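You operate a simulated robot arm through the tools that you are given. There is no shell and no other tool. Be economical: measure what you need, move in short steps, check, and stop when the job is done.

Carry out the task below with a simulated robot arm. There is one attempt and no reset: what you move stays moved.

## Task
Key the card's parts of blue and gold into the bowl, then whisk it to one shade in the holder.
Fine: put the whisk back; leave the pearl key alone and the spare bowl in its drawer.

It is judged by the outcome, as a careful person would: the job done as asked, and still so three seconds after it is handed in. It fails if anything else is knocked over, pushed out of place, dropped, spilled or broken.

## Robot
A 6-joint arm with a two-finger parallel gripper, fixed in place. Base frame: the origin is at the foot of the arm, x ahead of it, y to its left, z up. Readings come in mm, rad, newtons and seconds.
Its first joint turns from -1.152 to 1.152 rad. Payload 2.9 kg.
Tool frame: the origin (TCP) lies between the finger pads and is the grasp point; the fingertips stand 30 mm ahead of it; z points along the fingers, y is the line along which they close. Largest opening 110 mm; finger width 20, thickness 10; the body of the gripper, 48 by 112 mm, starts 55 mm behind the TCP.
Orientation is that of the tool frame in the base frame, as [roll, pitch, yaw] about the fixed x, y, z axes, in that order (R = Rz(yaw) Ry(pitch) Rx(roll)). With the fingers straight down and closing along the base's y, the tool's x points along the base's -x, its y along +y and its z along -z.

## Interface
- The arm moves only by the tool apply_moves. Its argument "steps" is a list of rows, each a list of 6 numbers: the shift along the base's x, y, z in cm, then the turn, a rotation vector about the base's x, y, z in rad. In form: [[dx, dy, dz, rx, ry, rz], ...]. A call has 1 to 12 rows; each row shifts and turns the commanded pose from where the row before left it. "fingers" is the finger opening in cm, from 0 to 11, set as the call begins (left out, the last holds). Each row takes 0.2 s and may step no farther than 50 mm and 0.15 rad from the row before; otherwise, or with a gripper value out of range, the whole call is refused. Where a pose cannot be reached the arm comes as near as it can. A force on the tool above 70 N (or 10 N above the force at the start of the call, whichever is more), or a blocked arm, ends the call early, and 0.2 s more pass. The fingers move at their own pace (about 108 mm/s each) and stop on an object; they squeeze with about 39 N. The grip force told is the motor's: it shows also when the fingers shut on nothing. Time passes only in rows, and 0.2 s behind the last, so rows that do not move let the fingers close. It gives the time, the measured TCP pose, the force on the tool (base axes), the opening and the grip force at its end, in the units of the frame above (readings bear some noise).
- Cameras (640 x 400 px; columns grow to the right, rows downward): "scene" is fixed at [68.9, 420.4, 1398.7]; the picture's right is [-0.85, -0.53, 0.00], its down [-0.23, 0.37, -0.90] and it looks along [0.48, -0.77, -0.43] (base axes); focal length 214 px, centre (320, 200). "wrist" rides on the gripper at [-36, 0, -57] in the tool frame; the picture's right is [0.00, -1.00, 0.00], its down [0.97, 0.00, -0.24] and it looks along [0.24, 0.00, 0.97] (tool axes); focal length 218 px, centre (320, 200). There is no depth. A picture from a camera that has moved, and an enlarged one, comes with that camera's place and axes in the base frame and with its lens.
- grab_frame(camera): a new picture of that camera. No time passes.
- enlarge(camera, box): a new picture of the part [left, top, right, bottom] of that camera's present view, enlarged. No time passes.
- hand_in(): hands the job in; it is judged then, once.

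Work in short steps. Places have to be worked out from the pictures, the camera data and where the tool is seen: move nearer, look again, correct. Check each grasp and each placing, and mend what went wrong. You have 120 turns and 68 pictures in all, those below and enlarged ones among them. Open the gripper and draw the arm clear of the work before you hand the job in, unless the task says otherwise; then end with one line.

The tools are called after "Request:" as a command line: name --pt "numbers of a row" for each row, then --argument value for the rest, lists and objects as JSON in quotes. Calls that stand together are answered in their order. apply_moves: Moves the arm, as the interface text tells. Its arguments: {"type":"object","properties":{"steps":{"type":"array"},"fingers":{"type":"number"}},"required":["steps"]} The other tools are called the same way: grab_frame (camera) takes a picture; enlarge (camera, box) takes an enlarged picture of a part of a camera's view; hand_in () hands the job in.

At the start:

```text
time: 0.0
position: [268.4, 167.1, 1335.6]
orientation: [-3.141, -0.001, -3.141]
force: [-0.2, -1.2, 0.3]
gripper_width: 109.8
gripper_force: 0.0
```

scene: 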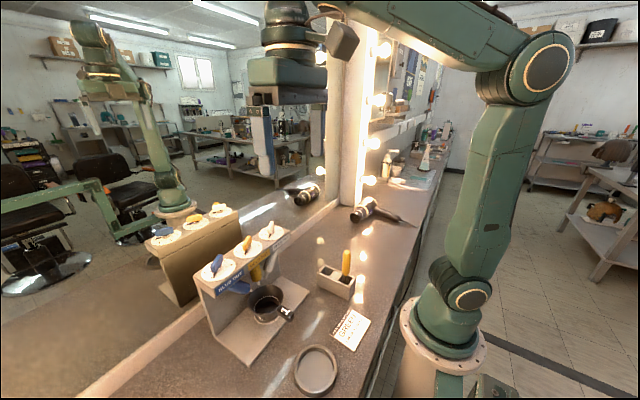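
wrist: 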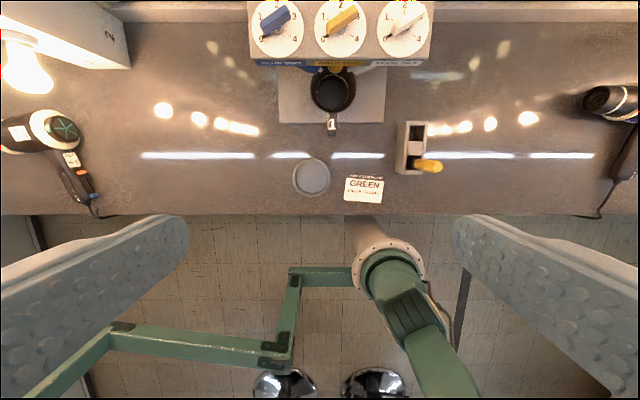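

The pictures show a dispenser with three dials, a bowl below it, a holder with the whisk, a card and a round disc. I look closer at the card and dials.

Request:
enlarge --camera "wrist" --box '[335, 165, 395, 210]'

Request:
enlarge --camera "wrist" --box '[240, 0, 450, 140]'

Request:
enlarge --camera "scene" --box '[180, 200, 400, 400]'

```text
8.89 times, centred on (365, 188) of wrist
camera zoom: at [306.2, 167.8, 1392.9], right [0.0, -1.0, 0.0], down [-0.97, 0.0, 0.24], along [-0.24, 0.0, -0.97], focal length 1940 px, centre (-80, 311)
```

zoom: 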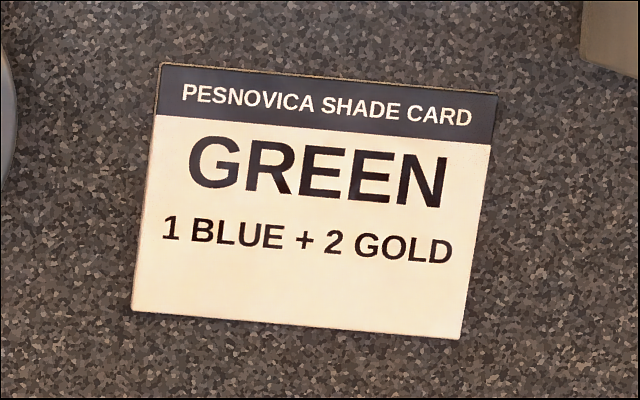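

```text
2.86 times, centred on (345, 70) of wrist
camera zoom: at [306.2, 167.8, 1392.9], right [0.0, -1.0, 0.0], down [-0.97, 0.0, 0.24], along [-0.24, 0.0, -0.97], focal length 624 px, centre (249, 571)
```

zoom: 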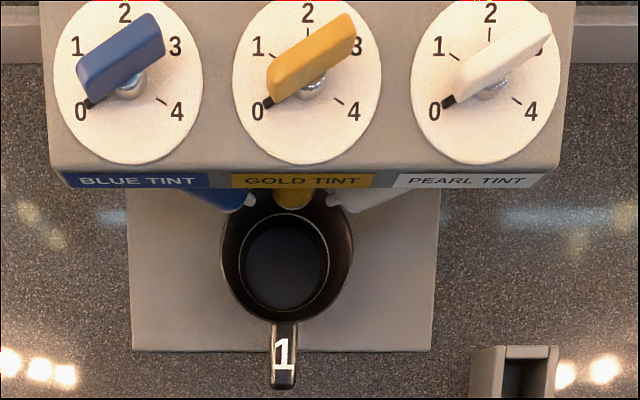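

```text
2.00 times, centred on (290, 300) of scene
camera zoom: at [68.9, 420.4, 1398.7], right [-0.85, -0.53, 0.0], down [-0.23, 0.37, -0.9], along [0.48, -0.77, -0.43], focal length 429 px, centre (380, 0)
```

zoom: 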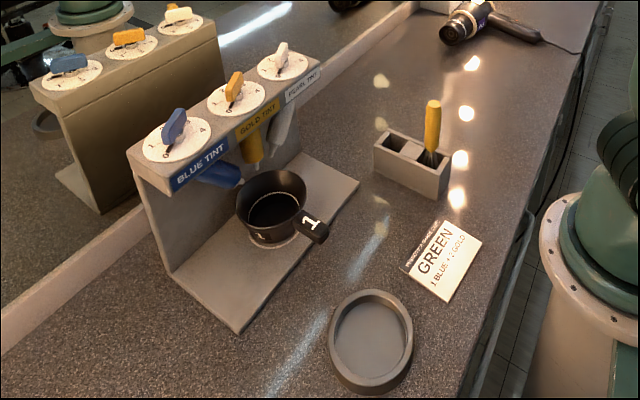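

The card reads 1 blue + 2 gold. Triangulating both views puts the dials near x≈462, y≈226/140/53, z≈1047, and the counter nearer z≈820 than 663, so I move a little closer to check this.

Request:
apply_moves --pt "3.5 -0.5 -2.5 0 0 0" --pt "3.5 -0.5 -2.5 0 0 0" --pt "3 -0.5 -2 0 0 0" --pt "0 0 0 0 0 0"

Request:
grab_frame --camera "wrist"

Request:
grab_frame --camera "scene"

```text
time: 1.0
position: [370.3, 150.3, 1264.0]
orientation: [3.14, 0.0, 3.14]
force: [-0.1, -0.4, -0.5]
gripper_width: 109.9
gripper_force: 0.1
```

```text
62 pictures are left
camera wrist: at [406.7, 151.7, 1322.2], right [0.0, -1.0, 0.0], down [-0.97, 0.0, 0.24], along [-0.24, 0.0, -0.97], focal length 218 px, centre (320, 200)
```

wrist: 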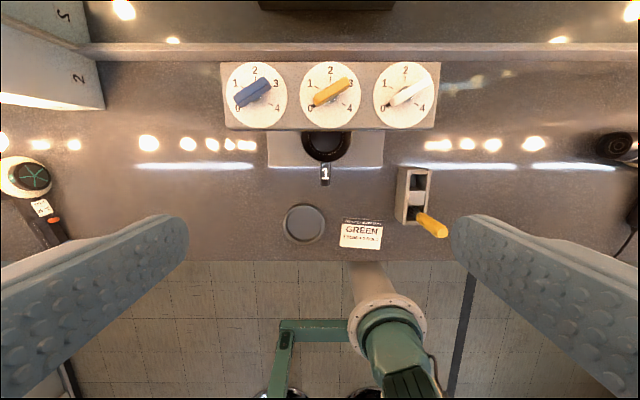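

```text
61 pictures are left
```

scene: 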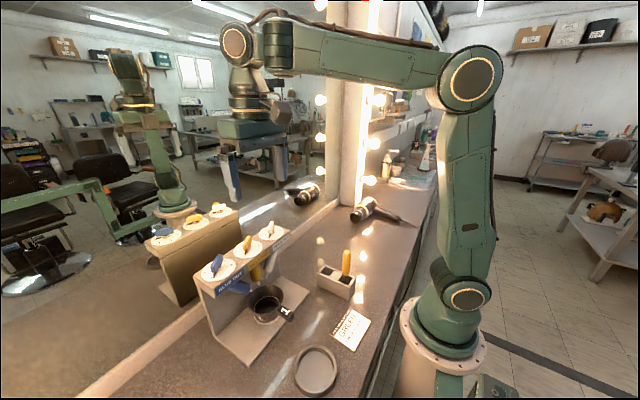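

The new view confirms the estimate (blue dial ≈ (464, 226), gold ≈ (464, 140), z≈1047). Next I go above the blue key, turning the tool −60° about z so that the fingers close across the key.

Request:
apply_moves --pt "1.3 1.08 -1.5 0 0 -0.1496" --pt "1.3 1.08 -1.5 0 0 -0.1496" --pt "1.3 1.08 -1.5 0 0 -0.1496" --pt "1.3 1.08 -1.5 0 0 -0.1496" --pt "1.3 1.08 -1.5 0 0 -0.1496" --pt "1.3 1.08 -1.5 0 0 -0.1496" --pt "1.3 1.08 -1.5 0 0 -0.1496" --pt "0 0 0 0 0 0" --fingers 5

Request:
grab_frame --camera "wrist"

Request:
enlarge --camera "scene" --box '[180, 200, 320, 300]'

```text
time: 2.8
position: [461.6, 228.9, 1159.2]
orientation: [3.141, -0.002, 2.093]
force: [0.5, -0.5, 0.0]
gripper_width: 50.0
gripper_force: 0.0
```

```text
60 pictures are left
camera wrist: at [479.7, 197.7, 1217.7], right [-0.87, -0.5, 0.0], down [-0.48, 0.84, 0.24], along [-0.12, 0.21, -0.97], focal length 218 px, centre (320, 200)
```

wrist: 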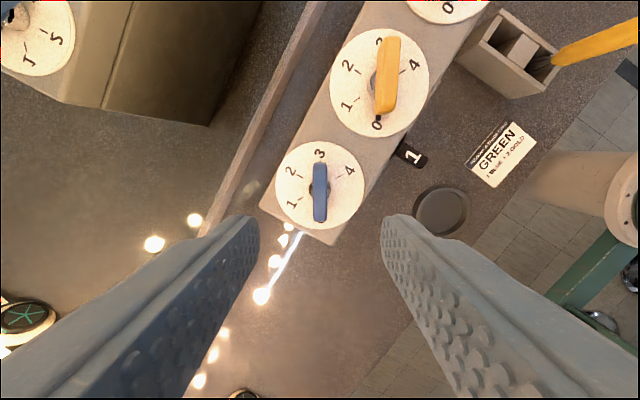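

```text
4.00 times, centred on (250, 250) of scene
camera zoom: at [68.9, 420.4, 1398.7], right [-0.85, -0.53, 0.0], down [-0.23, 0.37, -0.9], along [0.48, -0.77, -0.43], focal length 858 px, centre (600, 0)
```

zoom: 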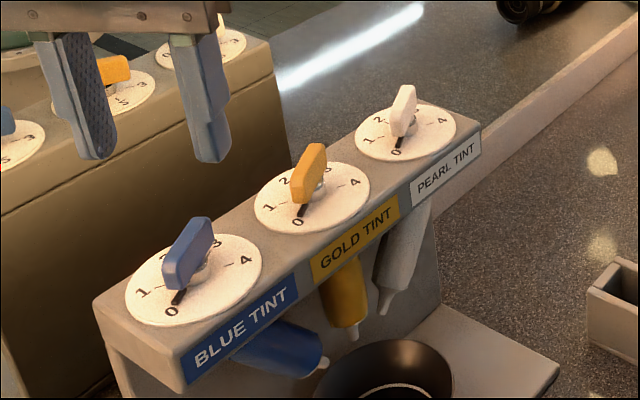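

The blue key lines up with the tool axis, centred near (464.5, 224), with its top roughly z≈1078. I shift and descend so the fingertips straddle it, then check.

Request:
apply_moves --pt "0.3 -0.45 -1.5 0 0 0" --pt "0 0 -2 0 0 0" --pt "0 0 -2 0 0 0" --pt "0 0 0 0 0 0" --fingers 4

Request:
enlarge --camera "scene" --box '[180, 200, 320, 300]'

Request:
grab_frame --camera "wrist"

```text
time: 3.8
position: [463.7, 222.8, 1103.5]
orientation: [3.14, -0.001, 2.095]
force: [0.6, 0.3, 0.5]
gripper_width: 40.3
gripper_force: 0.1
```

```text
4.00 times, centred on (250, 250) of scene
camera zoom: at [68.9, 420.4, 1398.7], right [-0.85, -0.53, 0.0], down [-0.23, 0.37, -0.9], along [0.48, -0.77, -0.43], focal length 858 px, centre (600, 0)
```

zoom: 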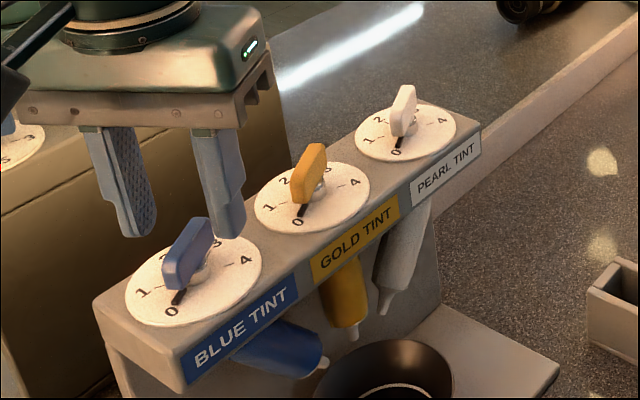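

```text
57 pictures are left
camera wrist: at [482.3, 192.1, 1161.7], right [-0.87, -0.5, 0.0], down [-0.49, 0.84, 0.24], along [-0.12, 0.21, -0.97], focal length 218 px, centre (320, 200)
```

wrist: 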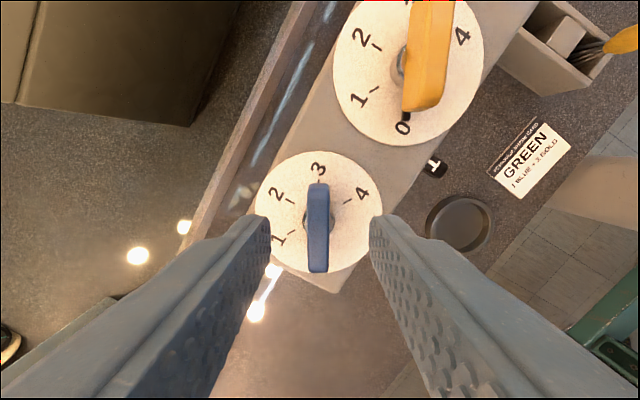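

The key sits midway between the tips and its top is about level with them (z≈1072). I go down 20 mm and close.

Request:
apply_moves --pt "0.1 0 -1.0 0 0 0" --pt "0 0 -1.0 0 0 0" --pt "0 0 0 0 0 0"

Request:
apply_moves --pt "0 0 0 0 0 0" --pt "0 0 0 0 0 0" --fingers 0

Request:
enlarge --camera "scene" --box '[180, 200, 320, 300]'

```text
time: 4.6
position: [466.1, 222.6, 1084.8]
orientation: [-3.141, 0.0, 2.095]
force: [-0.4, -0.1, 0.1]
gripper_width: 39.9
gripper_force: 0.1
```

```text
time: 5.2
position: [464.8, 223.5, 1082.9]
orientation: [3.14, 0.001, 2.093]
force: [-3.9, -2.8, -0.3]
gripper_width: 10.0
gripper_force: 39.3
```

```text
4.00 times, centred on (250, 250) of scene
camera zoom: at [68.8, 420.3, 1398.7], right [-0.85, -0.53, 0.0], down [-0.23, 0.37, -0.9], along [0.48, -0.77, -0.43], focal length 858 px, centre (600, 0)
```

zoom: 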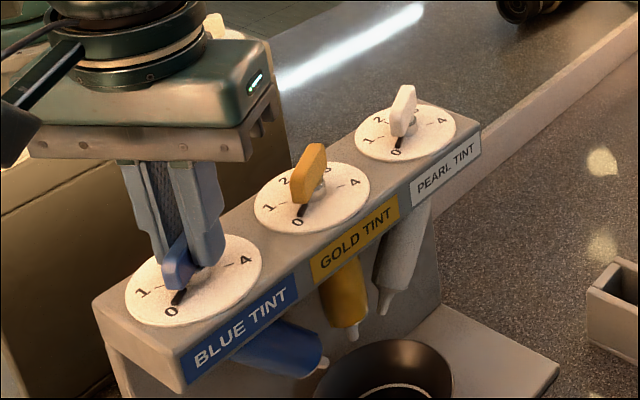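

Gripped at 10 mm. I turn it clockwise 60° toward 1.

Request:
apply_moves --pt "0 0 0 0 0 -0.1496" --pt "0 0 0 0 0 -0.1496" --pt "0 0 0 0 0 -0.1496" --pt "0 0 0 0 0 -0.1496" --pt "0 0 0 0 0 -0.1496" --pt "0 0 0 0 0 -0.1496" --pt "0 0 0 0 0 -0.1496" --pt "0 0 0 0 0 0"

Request:
enlarge --camera "scene" --box '[180, 200, 320, 300]'

Request:
grab_frame --camera "wrist"

```text
time: 7.0
position: [464.6, 222.7, 1086.4]
orientation: [3.139, 0.001, 1.046]
force: [-0.8, -0.8, -0.1]
gripper_width: 9.4
gripper_force: 39.7
```

```text
4.00 times, centred on (250, 250) of scene
camera zoom: at [69.2, 420.5, 1398.6], right [-0.85, -0.53, 0.0], down [-0.23, 0.37, -0.9], along [0.48, -0.77, -0.43], focal length 858 px, centre (600, 0)
```

zoom: 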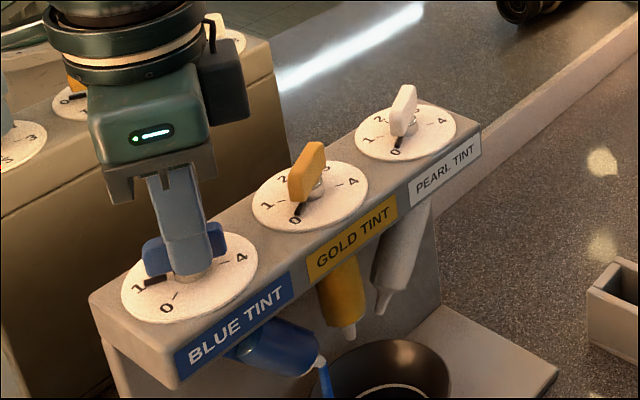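

```text
54 pictures are left
camera wrist: at [447.5, 192.6, 1142.6], right [-0.86, 0.5, 0.0], down [0.49, 0.84, 0.24], along [0.12, 0.21, -0.97], focal length 218 px, centre (320, 200)
```

wrist: 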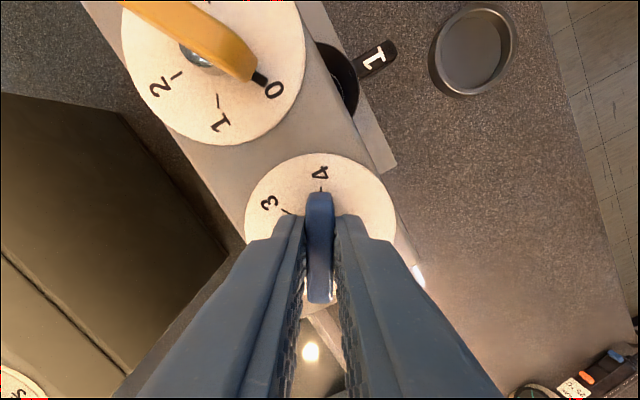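

Blue is flowing with the pointer at 1. I hold still a moment to see whether it stops by itself.

Request:
apply_moves --pt "0 0 0 0 0 0" --pt "0 0 0 0 0 0" --pt "0 0 0 0 0 0"

Request:
enlarge --camera "scene" --box '[180, 200, 320, 300]'

```text
time: 7.8
position: [465.3, 224.2, 1084.7]
orientation: [-3.14, 0.001, 1.048]
force: [0.4, -0.9, 1.0]
gripper_width: 9.7
gripper_force: 38.4
```

```text
4.00 times, centred on (250, 250) of scene
camera zoom: at [69.2, 420.5, 1398.6], right [-0.85, -0.53, 0.0], down [-0.23, 0.37, -0.9], along [0.48, -0.77, -0.43], focal length 858 px, centre (600, 0)
```

zoom: 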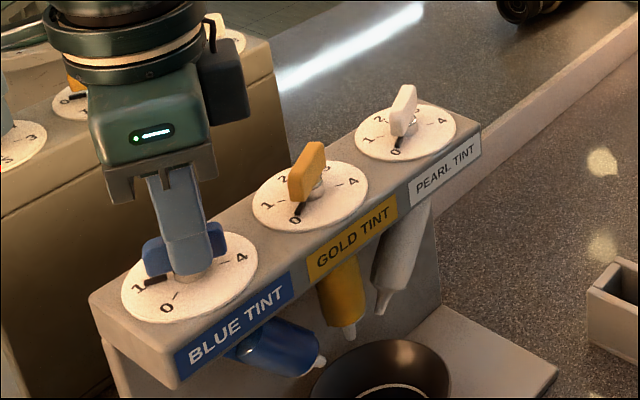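

The dose has stopped by itself. I release, lift off and view from above.

Request:
apply_moves --pt "0 0 0 0 0 0" --pt "0 0 2 0 0 0" --pt "0 0 3 0 0 0" --pt "0 0 4 0 0 0" --pt "0 0 0 0 0 0" --fingers 4

Request:
enlarge --camera "scene" --box '[180, 200, 320, 300]'

```text
time: 9.0
position: [462.7, 225.2, 1177.8]
orientation: [3.14, -0.001, 1.047]
force: [0.8, -0.1, 0.2]
gripper_width: 40.2
gripper_force: 0.1
```

```text
4.00 times, centred on (250, 250) of scene
camera zoom: at [68.9, 420.4, 1398.7], right [-0.85, -0.53, 0.0], down [-0.23, 0.37, -0.9], along [0.48, -0.77, -0.43], focal length 858 px, centre (600, 0)
```

zoom: 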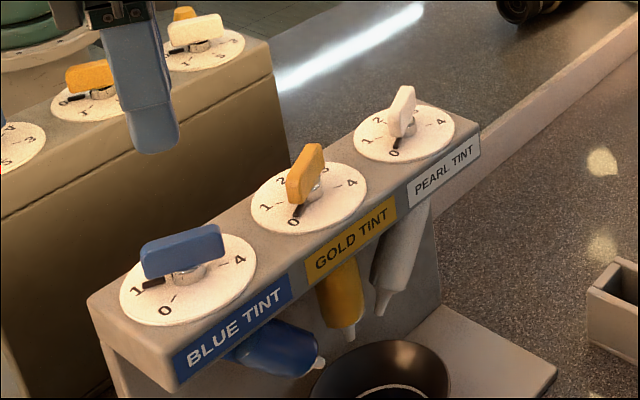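

Blue reads 1. I move above gold at this height while testing in the air that yaw 0 (the end of a 120° turn) can be reached.

Request:
apply_moves --pt "0.02 -1.2 0 0 0 -0.1496" --pt "0.02 -1.2 0 0 0 -0.1496" --pt "0.02 -1.2 0 0 0 -0.1496" --pt "0.02 -1.2 0 0 0 -0.1496" --pt "0.02 -1.2 0 0 0 -0.1496" --pt "0.02 -1.2 0 0 0 -0.1496" --pt "0.02 -1.2 0 0 0 -0.1496" --pt "0 0 0 0 0 -0.1" --pt "0 0 0 0 0 0"

```text
time: 11.0
position: [477.9, 141.2, 1194.2]
orientation: [3.141, 0.001, -0.101]
force: [-0.7, 0.3, -0.5]
gripper_width: 40.0
gripper_force: 0.0
out of reach, approached as far as the arm can: row 5, 6, 7
```

Yaw 0 is past the joint's range this way round, and the pose is off by about 15 mm. I rotate back and will use the flipped finger orientation from the other side.

Request:
apply_moves --pt "0 0 0 0 0 0.1" --pt "0 0 0 0 0 0.15" --pt "0 0 0 0 0 0.15" --pt "0 0 0 0 0 0.15" --pt "0 0 0 0 0 0.15" --pt "0 0 0 0 0 0.15" --pt "0 0 0 0 0 0.15" --pt "0 0 0 0 0 0.15" --pt "0 0 0 0 0 0"

Request:
grab_frame --camera "scene"

```text
time: 13.0
position: [478.4, 142.0, 1195.3]
orientation: [-3.141, 0.001, 1.052]
force: [0.6, -0.4, 0.0]
gripper_width: 40.0
gripper_force: 0.2
```

```text
51 pictures are left
```

scene: 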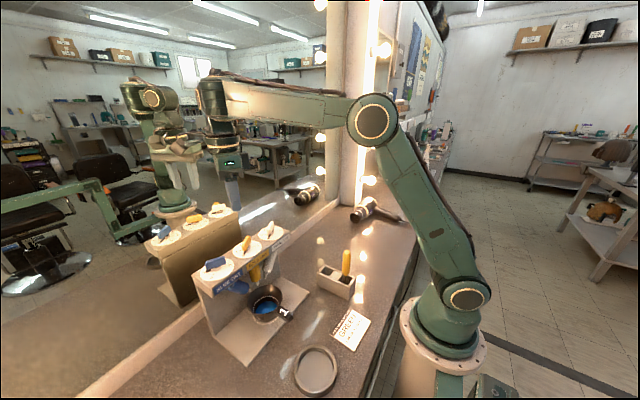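

Blue is in the bowl. I rotate the tool up toward yaw 5.236 (≡ −1.047) over gold.

Request:
apply_moves --pt "-1.0 -0.2 0 0 0 0.15" --pt "0 0 0 0 0 0.15" --pt "0 0 0 0 0 0.15" --pt "0 0 0 0 0 0.15" --pt "0 0 0 0 0 0.15" --pt "0 0 0 0 0 0.15" --pt "0 0 0 0 0 0.15" --pt "0 0 0 0 0 0.15" --pt "0 0 0 0 0 0.15" --pt "0 0 0 0 0 0.15" --pt "0 0 0 0 0 0.15" --pt "0 0 0 0 0 0.15"

Request:
apply_moves --pt "0 0 0 0 0 0.15" --pt "0 0 0 0 0 0.15" --pt "0 0 0 0 0 0.15" --pt "0 0 0 0 0 0.15" --pt "0 0 0 0 0 0.15" --pt "0 0 0 0 0 0.15" --pt "0 0 0 0 0 0.15" --pt "0 0 0 0 0 0.15" --pt "0 0 0 0 0 0.15" --pt "0 0 0 0 0 0.15" --pt "0 0 0 0 0 0.15" --pt "0 0 0 0 0 0.15"

Request:
apply_moves --pt "0 0 0 0 0 0.15" --pt "0 0 0 0 0 0.15" --pt "0 0 0 0 0 0.15" --pt "0 0 0 0 0 0.134" --pt "0 0 0 0 0 0"

Request:
grab_frame --camera "wrist"

```text
time: 15.6
position: [469.9, 140.3, 1195.1]
orientation: [3.142, 0.0, 2.852]
force: [-0.3, -0.3, -0.3]
gripper_width: 39.9
gripper_force: 0.0
```

```text
time: 18.2
position: [468.2, 139.7, 1194.7]
orientation: [-3.141, 0.0, -1.632]
force: [0.4, 0.0, -0.7]
gripper_width: 40.3
gripper_force: 0.1
```

```text
time: 19.4
position: [469.3, 138.4, 1193.4]
orientation: [3.14, 0.002, -1.05]
force: [-0.1, 0.0, -0.6]
gripper_width: 40.0
gripper_force: 0.0
```

```text
50 pictures are left
camera wrist: at [452.0, 170.3, 1252.5], right [0.87, 0.5, 0.0], down [0.48, -0.84, 0.24], along [0.12, -0.21, -0.97], focal length 218 px, centre (320, 200)
```

wrist: 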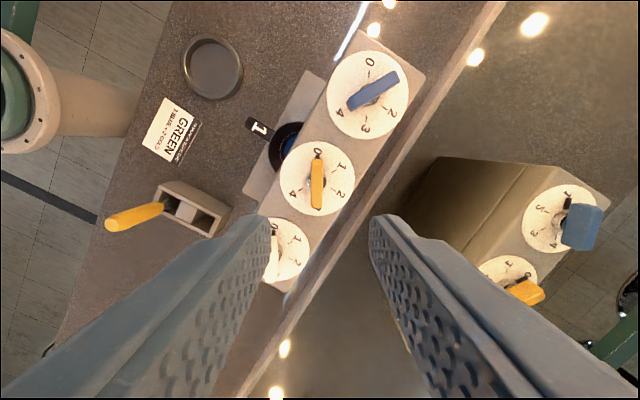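

Reached. Gold's dial centre works out near (464.8, 141), with the key aligned to the tool. I descend to just above it and re-measure.

Request:
apply_moves --pt "-0.4 0.2 -3 0 0 0" --pt "0 0 -3 0 0 0" --pt "0 0 -3 0 0 0" --pt "0 0 0 0 0 0"

Request:
grab_frame --camera "wrist"

```text
time: 20.4
position: [464.9, 141.2, 1105.8]
orientation: [3.14, 0.0, -1.052]
force: [0.5, -0.1, -0.7]
gripper_width: 40.1
gripper_force: 0.0
out of reach, approached as far as the arm can: row 1, 2
```

```text
49 pictures are left
camera wrist: at [448.2, 172.6, 1163.2], right [0.87, 0.5, 0.0], down [0.48, -0.84, 0.24], along [0.12, -0.21, -0.97], focal length 218 px, centre (320, 200)
```

wrist: 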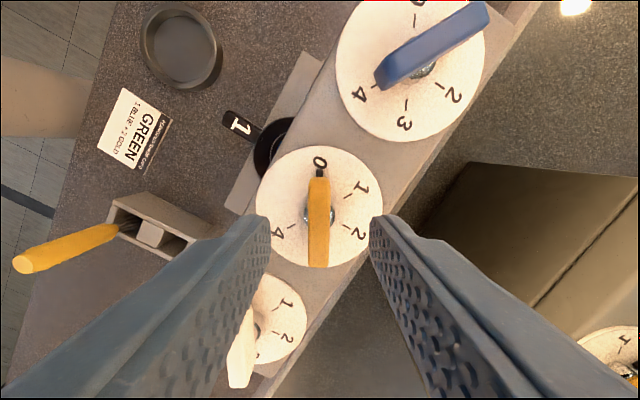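

Gold is about 2.5 mm off along the key direction and centred across it. I correct, lower, then close.

Request:
apply_moves --pt "-0.12 0.22 -1.1 0 0 0" --pt "0 0 -1.1 0 0 0" --pt "0 0 0 0 0 0"

Request:
apply_moves --pt "0 0 0 0 0 0" --pt "0 0 0 0 0 0" --fingers 0

Request:
grab_frame --camera "wrist"

```text
time: 21.2
position: [463.9, 145.4, 1082.2]
orientation: [-3.142, -0.001, -1.051]
force: [0.5, -0.1, 0.6]
gripper_width: 40.1
gripper_force: 0.0
```

```text
time: 21.8
position: [463.5, 144.4, 1082.5]
orientation: [3.139, 0.0, -1.052]
force: [-9.8, -5.7, 2.6]
gripper_width: 15.4
gripper_force: 39.1
```

```text
48 pictures are left
camera wrist: at [446.7, 175.1, 1140.4], right [0.87, 0.5, 0.0], down [0.48, -0.84, 0.24], along [0.12, -0.21, -0.97], focal length 218 px, centre (320, 200)
```

wrist: 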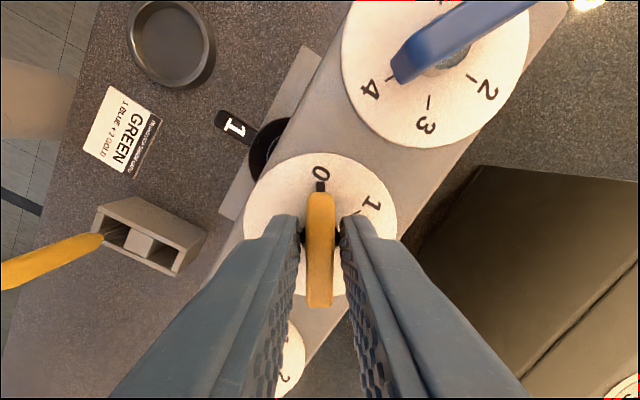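

The width is 15.4 mm with gaps beside the key, so the tips caught the hub below it. I open, raise 5 mm, shift about 1 mm across, and close again.

Request:
apply_moves --pt "0 0 0 0 0 0" --pt "-0.09 -0.05 0.6 0 0 0" --pt "0 0 0 0 0 0" --fingers 4

Request:
apply_moves --pt "0 0 0 0 0 0" --pt "0 0 0 0 0 0" --fingers 0

Request:
grab_frame --camera "wrist"

```text
time: 22.6
position: [464.1, 143.9, 1088.9]
orientation: [-3.141, 0.001, -1.05]
force: [0.3, 0.3, -0.3]
gripper_width: 39.7
gripper_force: 0.1
```

```text
time: 23.2
position: [462.8, 143.5, 1089.8]
orientation: [3.141, 0.001, -1.052]
force: [-6.8, -1.7, 0.7]
gripper_width: 9.6
gripper_force: 39.1
```

```text
47 pictures are left
camera wrist: at [446.3, 175.4, 1146.7], right [0.87, 0.5, 0.0], down [0.48, -0.84, 0.24], along [0.12, -0.21, -0.97], focal length 218 px, centre (320, 200)
```

wrist: 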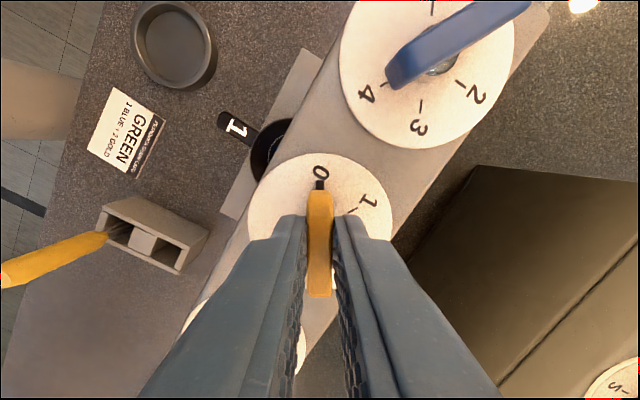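

Proper grip now (9.6 mm). I turn clockwise 120° in total to 2: a small start, then the rest in one sweep.

Request:
apply_moves --pt "-0.06 -0.02 0 0 0 -0.148" --pt "0 0 0 0 0 -0.15"

Request:
apply_moves --pt "0 0 0 0 0 -0.1497" --pt "0 0 0 0 0 -0.1497" --pt "0 0 0 0 0 -0.1497" --pt "0 0 0 0 0 -0.1497" --pt "0 0 0 0 0 -0.1497" --pt "0 0 0 0 0 -0.1497" --pt "0 0 0 0 0 -0.1497" --pt "0 0 0 0 0 -0.1497" --pt "0 0 0 0 0 -0.1497" --pt "0 0 0 0 0 -0.1497" --pt "0 0 0 0 0 -0.1497" --pt "0 0 0 0 0 -0.1497"

Request:
enlarge --camera "scene" --box '[180, 200, 320, 300]'

```text
time: 23.8
position: [463.8, 145.0, 1088.6]
orientation: [-3.14, -0.001, -1.352]
force: [7.5, 0.6, -0.8]
gripper_width: 10.1
gripper_force: 39.3
```

```text
time: 26.4
position: [463.6, 142.2, 1088.3]
orientation: [3.14, -0.003, 3.133]
force: [3.7, -10.7, 0.7]
gripper_width: 9.8
gripper_force: 39.0
```

```text
4.00 times, centred on (250, 250) of scene
camera zoom: at [69.1, 420.0, 1398.8], right [-0.85, -0.53, 0.0], down [-0.23, 0.37, -0.9], along [0.48, -0.77, -0.43], focal length 858 px, centre (600, 0)
```

zoom: 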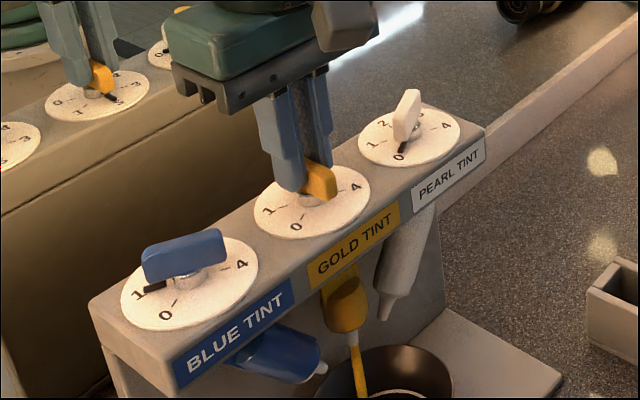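

Gold is flowing. I wait for it to finish.

Request:
apply_moves --pt "0 0 0 0 0 0" --pt "0 0 0 0 0 0" --pt "0 0 0 0 0 0" --pt "0 0 0 0 0 0" --pt "0 0 0 0 0 0" --pt "0 0 0 0 0 0" --pt "0 0 0 0 0 0"

Request:
enlarge --camera "scene" --box '[180, 200, 320, 300]'

Request:
grab_frame --camera "wrist"

```text
time: 28.0
position: [463.6, 142.9, 1088.1]
orientation: [3.14, 0.0, 3.137]
force: [1.4, -8.2, -0.3]
gripper_width: 9.7
gripper_force: 38.9
```

```text
4.00 times, centred on (250, 250) of scene
camera zoom: at [69.0, 420.1, 1398.7], right [-0.85, -0.53, 0.0], down [-0.23, 0.37, -0.9], along [0.48, -0.77, -0.43], focal length 858 px, centre (600, 0)
```

zoom: 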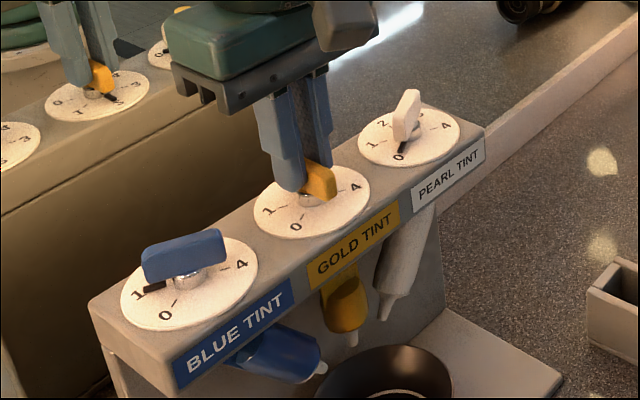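

```text
44 pictures are left
camera wrist: at [499.6, 142.6, 1146.7], right [0.0, -1.0, 0.0], down [-0.97, 0.0, 0.24], along [-0.24, 0.0, -0.97], focal length 218 px, centre (320, 200)
```

wrist: 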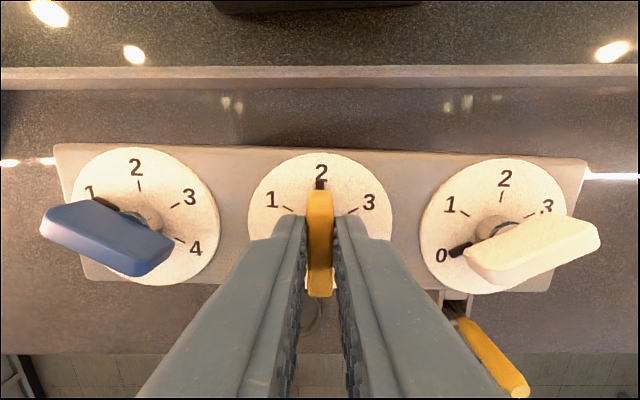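

Gold stands exactly at 2 and the flow has ended. I release, lift, and move back to look down at the bowl handle.

Request:
apply_moves --pt "0 0 0 0 0 0" --pt "0 0 2 0 0 0" --pt "0 0 4 0 0 0" --pt "-4 0 2 0 0 0" --pt "-4.8 0 0 0 0 0" --pt "-4.8 0 0 0 0 0" --pt "0 0 -4 0 0 0" --pt "0 0 -4 0 0 0" --pt "0 0 0 0 0 0" --fingers 5

Request:
grab_frame --camera "wrist"

Request:
enlarge --camera "scene" --box '[220, 230, 380, 400]'

```text
time: 30.0
position: [324.8, 141.6, 1087.5]
orientation: [3.14, 0.0, 3.136]
force: [0.3, -0.3, -0.1]
gripper_width: 50.0
gripper_force: 0.1
```

```text
43 pictures are left
camera wrist: at [362.3, 141.3, 1146.3], right [-0.01, -1.0, 0.0], down [-0.97, 0.0, 0.24], along [-0.24, 0.0, -0.97], focal length 218 px, centre (320, 200)
```

wrist: 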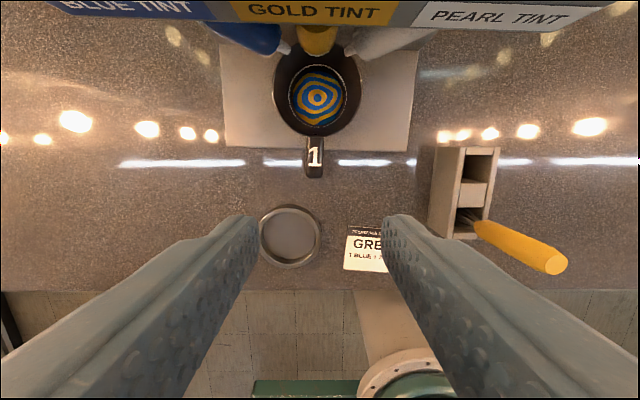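

```text
2.35 times, centred on (300, 315) of scene
camera zoom: at [68.9, 420.4, 1398.7], right [-0.85, -0.53, 0.0], down [-0.23, 0.37, -0.9], along [0.48, -0.77, -0.43], focal length 505 px, centre (367, -71)
```

zoom: 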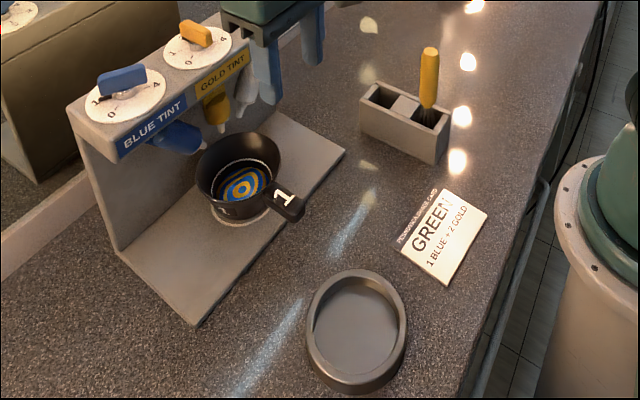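

Bowl holds unmixed blue/gold. Its handle lies near x≈330–365, y≈146, top z≈886; the ring holder is near (231, 187). I go down above the handle and check.

Request:
apply_moves --pt "1.3 0.25 -4 0 0 0" --pt "1.2 0.25 -4 0 0 0" --pt "0 0 -4 0 0 0" --pt "0 0 -2 0 0 0" --pt "0 0 0 0 0 0"

Request:
grab_frame --camera "wrist"

Request:
enlarge --camera "scene" --box '[220, 230, 380, 400]'

```text
time: 31.2
position: [350.8, 147.2, 949.3]
orientation: [3.141, -0.001, 3.136]
force: [-0.4, 0.1, 0.3]
gripper_width: 50.0
gripper_force: 0.0
```

```text
41 pictures are left
camera wrist: at [388.1, 145.9, 1006.3], right [0.0, -1.0, 0.0], down [-0.97, 0.0, 0.24], along [-0.24, 0.0, -0.97], focal length 218 px, centre (320, 200)
```

wrist: 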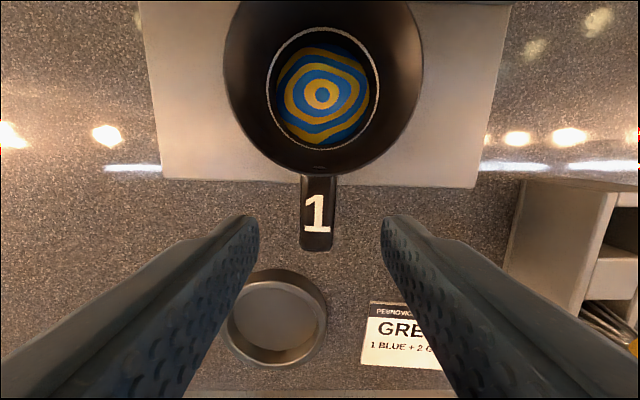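

```text
2.35 times, centred on (300, 315) of scene
camera zoom: at [68.9, 420.4, 1398.7], right [-0.85, -0.53, 0.0], down [-0.23, 0.37, -0.9], along [0.48, -0.77, -0.43], focal length 505 px, centre (367, -71)
```

zoom: 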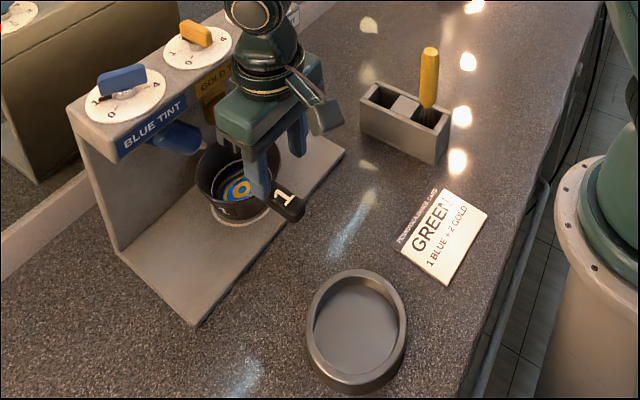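

The handle is centred between the fingers (x 327–372, y≈147). I descend to z≈892 and close.

Request:
apply_moves --pt "0.1 0 -3 0 0 0" --pt "0 0 -2.7 0 0 0" --pt "0 0 0 0 0 0"

Request:
apply_moves --pt "0 0 0 0 0 0" --pt "0 0 0 0 0 0" --fingers 0

Request:
grab_frame --camera "wrist"

Request:
enlarge --camera "scene" --box '[220, 230, 380, 400]'

```text
time: 32.0
position: [351.6, 146.5, 891.4]
orientation: [3.14, -0.001, 3.137]
force: [-0.6, 0.5, -1.1]
gripper_width: 50.0
gripper_force: 0.2
```

```text
time: 32.6
position: [352.1, 147.1, 891.7]
orientation: [3.142, 0.001, 3.137]
force: [-0.1, -0.1, 0.1]
gripper_width: 21.0
gripper_force: 38.9
```

```text
39 pictures are left
camera wrist: at [389.1, 146.8, 949.0], right [0.0, -1.0, 0.0], down [-0.97, 0.0, 0.24], along [-0.24, 0.0, -0.97], focal length 218 px, centre (320, 200)
```

wrist: 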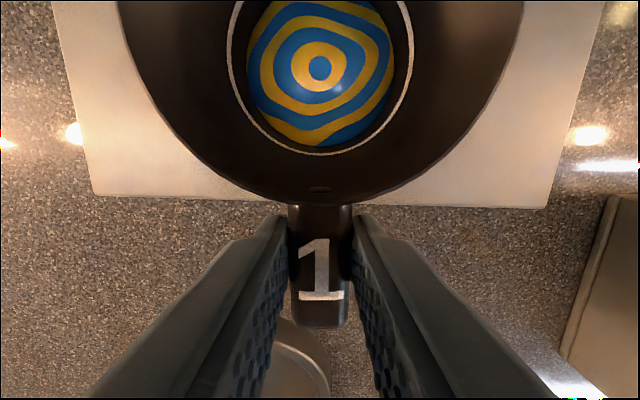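

```text
2.35 times, centred on (300, 315) of scene
camera zoom: at [68.9, 420.4, 1398.7], right [-0.85, -0.53, 0.0], down [-0.23, 0.37, -0.9], along [0.48, -0.77, -0.43], focal length 505 px, centre (367, -71)
```

zoom: 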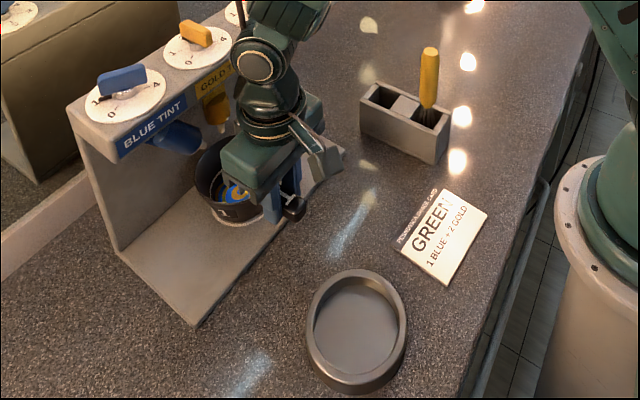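

Grip holds the handle at 21 mm. I lift 25 mm (nozzles are about 55 mm above the rim) and check the bowl stays level.

Request:
apply_moves --pt "0 0 0.5 0 0 0" --pt "0 0 1 0 0 0" --pt "0 0 1 0 0 0" --pt "0 0 0.3 0 0 0" --pt "0 0 0 0 0 0"

Request:
enlarge --camera "scene" --box '[220, 230, 380, 400]'

```text
time: 33.8
position: [352.8, 148.3, 919.8]
orientation: [3.141, 0.0, 3.137]
force: [-0.1, 0.0, -1.3]
gripper_width: 21.0
gripper_force: 38.4
```

```text
2.35 times, centred on (300, 315) of scene
camera zoom: at [68.9, 420.4, 1398.7], right [-0.85, -0.53, 0.0], down [-0.23, 0.37, -0.9], along [0.48, -0.77, -0.43], focal length 505 px, centre (367, -71)
```

zoom: 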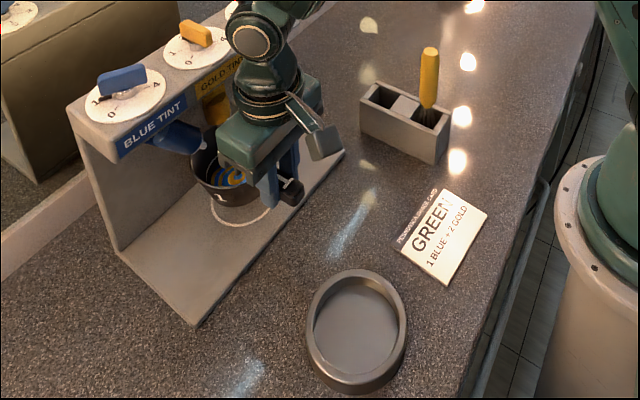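

Lifted level. I carry the bowl out and over the ring holder, slightly higher, and look.

Request:
apply_moves --pt "-1 0 0 0 0 0" --pt "-1.8 0.2 0.3 0 0 0" --pt "-2 0.5 0.4 0 0 0" --pt "-2 0.5 0.4 0 0 0" --pt "-2 0.5 0.4 0 0 0" --pt "-2 0.5 0 0 0 0" --pt "-2 0.5 0 0 0 0" --pt "-2 0.5 0 0 0 0" --pt "-1.8 0.4 0 0 0 0" --pt "-1.0 0.2 0 0 0 0" --pt "0 0 0 0 0 0"

Request:
grab_frame --camera "scene"

Request:
grab_frame --camera "wrist"

```text
time: 36.2
position: [174.9, 185.0, 935.3]
orientation: [3.141, 0.0, 3.137]
force: [0.6, 0.1, -1.0]
gripper_width: 21.3
gripper_force: 39.7
```

```text
36 pictures are left
```

scene: 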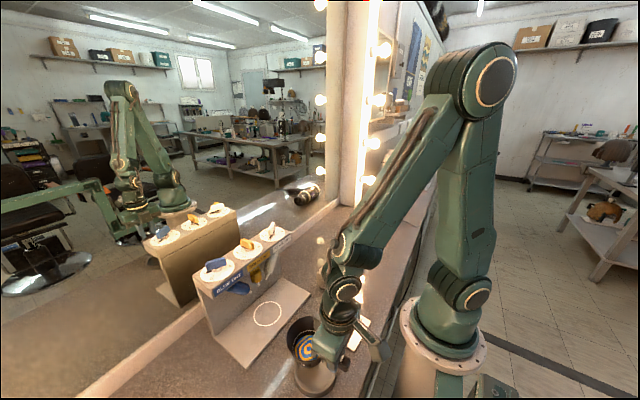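

```text
35 pictures are left
camera wrist: at [212.2, 186.6, 992.4], right [-0.01, -1.0, 0.0], down [-0.97, 0.0, 0.24], along [-0.24, 0.0, -0.97], focal length 218 px, centre (320, 200)
```

wrist: 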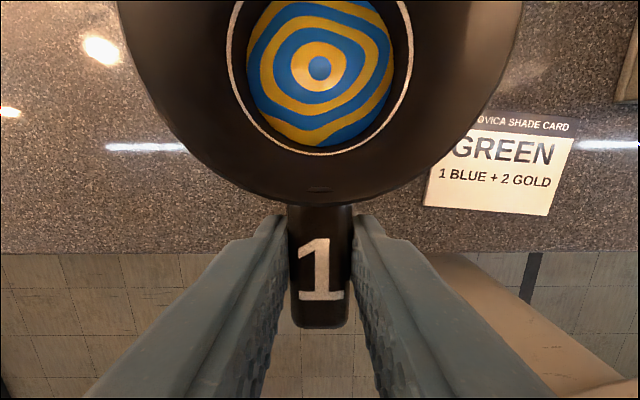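

The bowl is above the holder; I zoom in to measure the remaining offset.

Request:
enlarge --camera "scene" --box '[260, 290, 400, 400]'

```text
3.64 times, centred on (330, 345) of scene
camera zoom: at [68.9, 420.4, 1398.7], right [-0.85, -0.53, 0.0], down [-0.23, 0.37, -0.9], along [0.48, -0.77, -0.43], focal length 780 px, centre (284, -327)
```

zoom: 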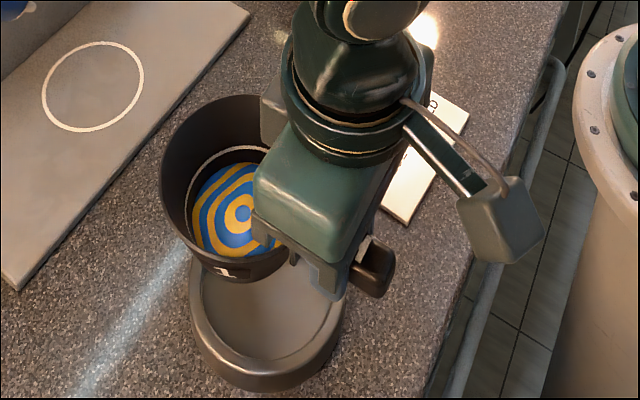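

Bowl centre ≈ (245, 185.5); the holder centre ≈ (230.5, 188). I shift by (−14, +2.5) mm, lower 20 mm and look again.

Request:
apply_moves --pt "-0.7 0.15 0 0 0 0" --pt "-0.75 0.1 0 0 0 0" --pt "0 0 -1 0 0 0" --pt "0 0 -1 0 0 0" --pt "0 0 0 0 0 0"

Request:
enlarge --camera "scene" --box '[260, 290, 400, 400]'

```text
time: 37.4
position: [163.0, 188.5, 914.3]
orientation: [-3.139, -0.001, 3.137]
force: [0.6, 0.9, -0.4]
gripper_width: 21.2
gripper_force: 38.8
```

```text
3.64 times, centred on (330, 345) of scene
camera zoom: at [68.9, 420.4, 1398.7], right [-0.85, -0.53, 0.0], down [-0.23, 0.37, -0.9], along [0.48, -0.77, -0.43], focal length 780 px, centre (284, -327)
```

zoom: 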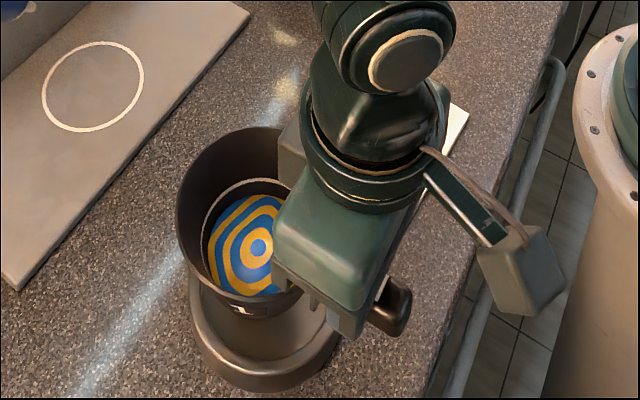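

The bowl centre is ≈ (232, 187), within about 2 mm of the holder. I correct and lower to about 12 mm above the expected seat.

Request:
apply_moves --pt "-0.2 0 -0.5 0 0 0" --pt "0 0 -0.7 0 0 0" --pt "0 0 0 0 0 0"

Request:
enlarge --camera "scene" --box '[260, 290, 400, 400]'

```text
time: 38.2
position: [162.7, 192.7, 903.0]
orientation: [-3.14, -0.002, 3.138]
force: [-0.6, 0.6, -1.5]
gripper_width: 20.8
gripper_force: 38.2
out of reach, approached as far as the arm can: row 1
```

```text
3.64 times, centred on (330, 345) of scene
camera zoom: at [68.9, 420.4, 1398.7], right [-0.85, -0.53, 0.0], down [-0.23, 0.37, -0.9], along [0.48, -0.77, -0.43], focal length 780 px, centre (284, -327)
```

zoom: 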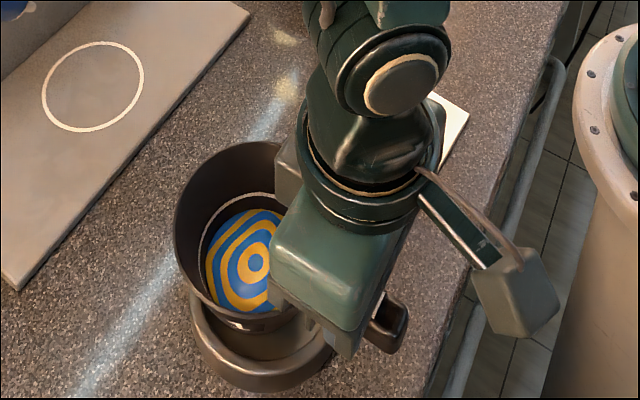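

The arm is at its inner reach and drifted 4 mm in y. I raise again and swing the handle about the bowl centre by −34° so the wrist sits farther out.

Request:
apply_moves --pt "0 0 1.0 0 0 0" --pt "0 0 0.8 0 0 0" --pt "0.15 0.85 0 0 0 -0.15" --pt "0.2 0.85 0 0 0 -0.15" --pt "0.3 0.82 0 0 0 -0.15" --pt "0.3 0.8 0 0 0 -0.15" --pt "0 0 0 0 0 0"

Request:
enlarge --camera "scene" --box '[260, 290, 400, 400]'

Request:
grab_frame --camera "wrist"

```text
time: 39.8
position: [171.5, 224.2, 922.7]
orientation: [-3.14, -0.001, 2.536]
force: [0.2, 0.6, -1.1]
gripper_width: 21.1
gripper_force: 39.0
```

```text
3.64 times, centred on (330, 345) of scene
camera zoom: at [68.9, 420.4, 1398.7], right [-0.85, -0.53, 0.0], down [-0.23, 0.37, -0.9], along [0.48, -0.77, -0.43], focal length 780 px, centre (284, -327)
```

zoom: 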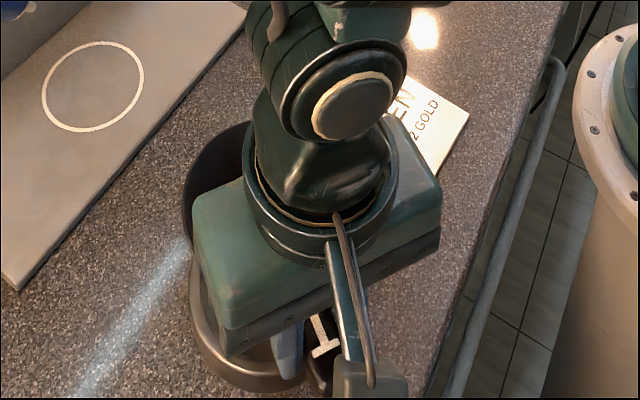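

```text
30 pictures are left
camera wrist: at [201.9, 204.6, 979.7], right [-0.57, -0.82, 0.0], down [-0.8, 0.55, 0.24], along [-0.2, 0.14, -0.97], focal length 218 px, centre (320, 200)
```

wrist: 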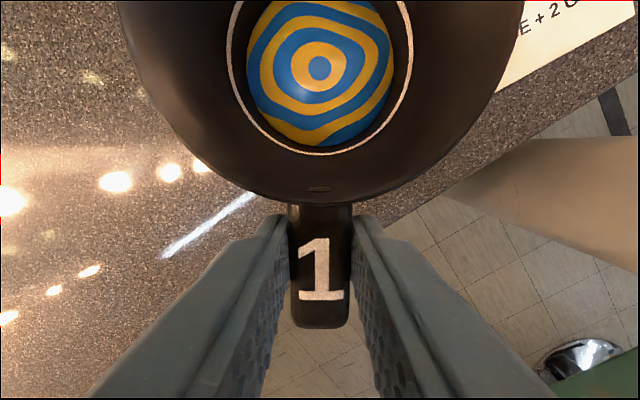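

The numbers give the bowl centre ≈ (229, 184.5) against the target (229.5, 187). I shift y +2.5 mm and lower in small steps.

Request:
apply_moves --pt "0 0.25 0 0 0 0" --pt "0 0 -0.7 0 0 0" --pt "0 0 -0.7 0 0 0" --pt "0 0 -0.5 0 0 0" --pt "0 0 0 0 0 0"

Request:
enlarge --camera "scene" --box '[260, 290, 400, 400]'

```text
time: 41.0
position: [171.2, 227.8, 902.6]
orientation: [3.141, 0.001, 2.539]
force: [0.0, 0.5, -1.4]
gripper_width: 21.2
gripper_force: 39.4
```

```text
3.64 times, centred on (330, 345) of scene
camera zoom: at [68.9, 420.4, 1398.7], right [-0.85, -0.53, 0.0], down [-0.23, 0.37, -0.9], along [0.48, -0.77, -0.43], focal length 780 px, centre (284, -327)
```

zoom: 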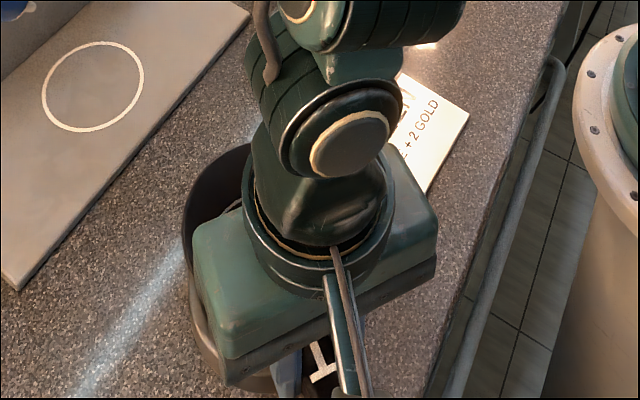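

Still no contact, and alignment (229, 188) is good. I keep lowering in small steps and watch the force.

Request:
apply_moves --pt "0 0 -0.4 0 0 0" --pt "0 0 -0.4 0 0 0" --pt "0 0 0 0 0 0"

Request:
apply_moves --pt "0 0 -0.3 0 0 0" --pt "0 0 0 0 0 0"

Request:
apply_moves --pt "0 0 -0.2 0 0 0" --pt "0 0 0 0 0 0"

```text
time: 41.8
position: [172.1, 226.9, 896.1]
orientation: [3.141, -0.001, 2.537]
force: [0.9, -0.1, -0.4]
gripper_width: 21.2
gripper_force: 39.0
```

```text
time: 42.4
position: [171.8, 226.4, 891.6]
orientation: [-3.141, 0.0, 2.538]
force: [-0.5, -0.1, -1.6]
gripper_width: 21.2
gripper_force: 39.6
```

```text
time: 43.0
position: [171.0, 225.4, 889.7]
orientation: [-3.142, -0.001, 2.538]
force: [-0.3, -0.4, -1.0]
gripper_width: 21.2
gripper_force: 38.6
```

Request:
apply_moves --pt "0 0 -0.2 0 0 0" --pt "0 0 0 0 0 0"

Request:
apply_moves --pt "0 0 -0.2 0 0 0" --pt "0 0 0 0 0 0"

Request:
grab_frame --camera "wrist"

```text
time: 43.6
position: [172.9, 224.8, 887.5]
orientation: [3.14, 0.0, 2.536]
force: [-0.3, 1.2, -0.2]
gripper_width: 21.2
gripper_force: 38.2
```

```text
time: 44.2
position: [173.0, 227.4, 887.1]
orientation: [3.138, -0.001, 2.538]
force: [-4.7, 2.3, 15.7]
gripper_width: 21.1
gripper_force: 39.1
```

```text
28 pictures are left
camera wrist: at [202.2, 206.3, 943.9], right [-0.57, -0.82, 0.0], down [-0.8, 0.55, 0.24], along [-0.2, 0.14, -0.97], focal length 218 px, centre (320, 200)
```

wrist: 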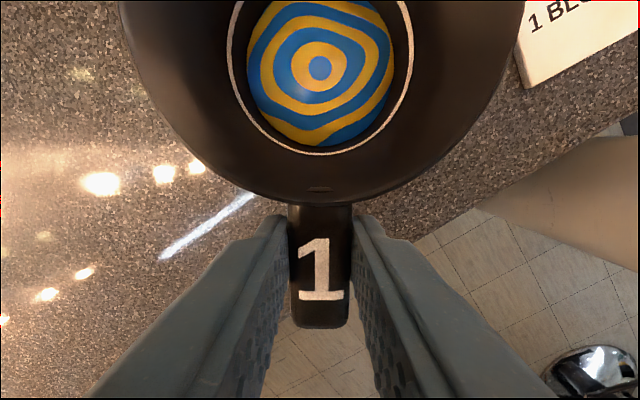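

Contact: 16 N up at TCP z≈887. Before releasing I check the bowl base against the ring from the scene camera.

Request:
enlarge --camera "scene" --box '[290, 320, 370, 400]'

```text
5.00 times, centred on (330, 360) of scene
camera zoom: at [68.7, 420.3, 1398.7], right [-0.85, -0.53, 0.0], down [-0.23, 0.37, -0.9], along [0.48, -0.77, -0.43], focal length 1072 px, centre (270, -600)
```

zoom: 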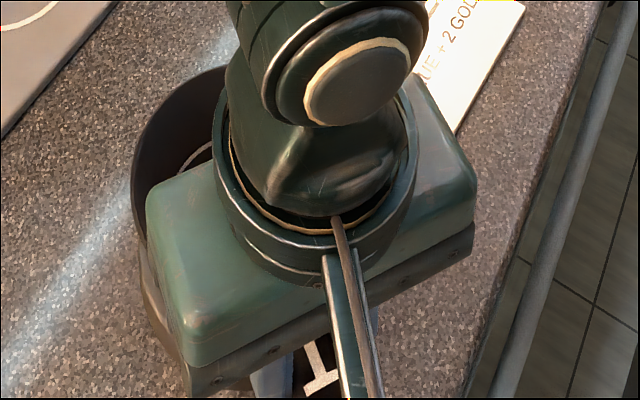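

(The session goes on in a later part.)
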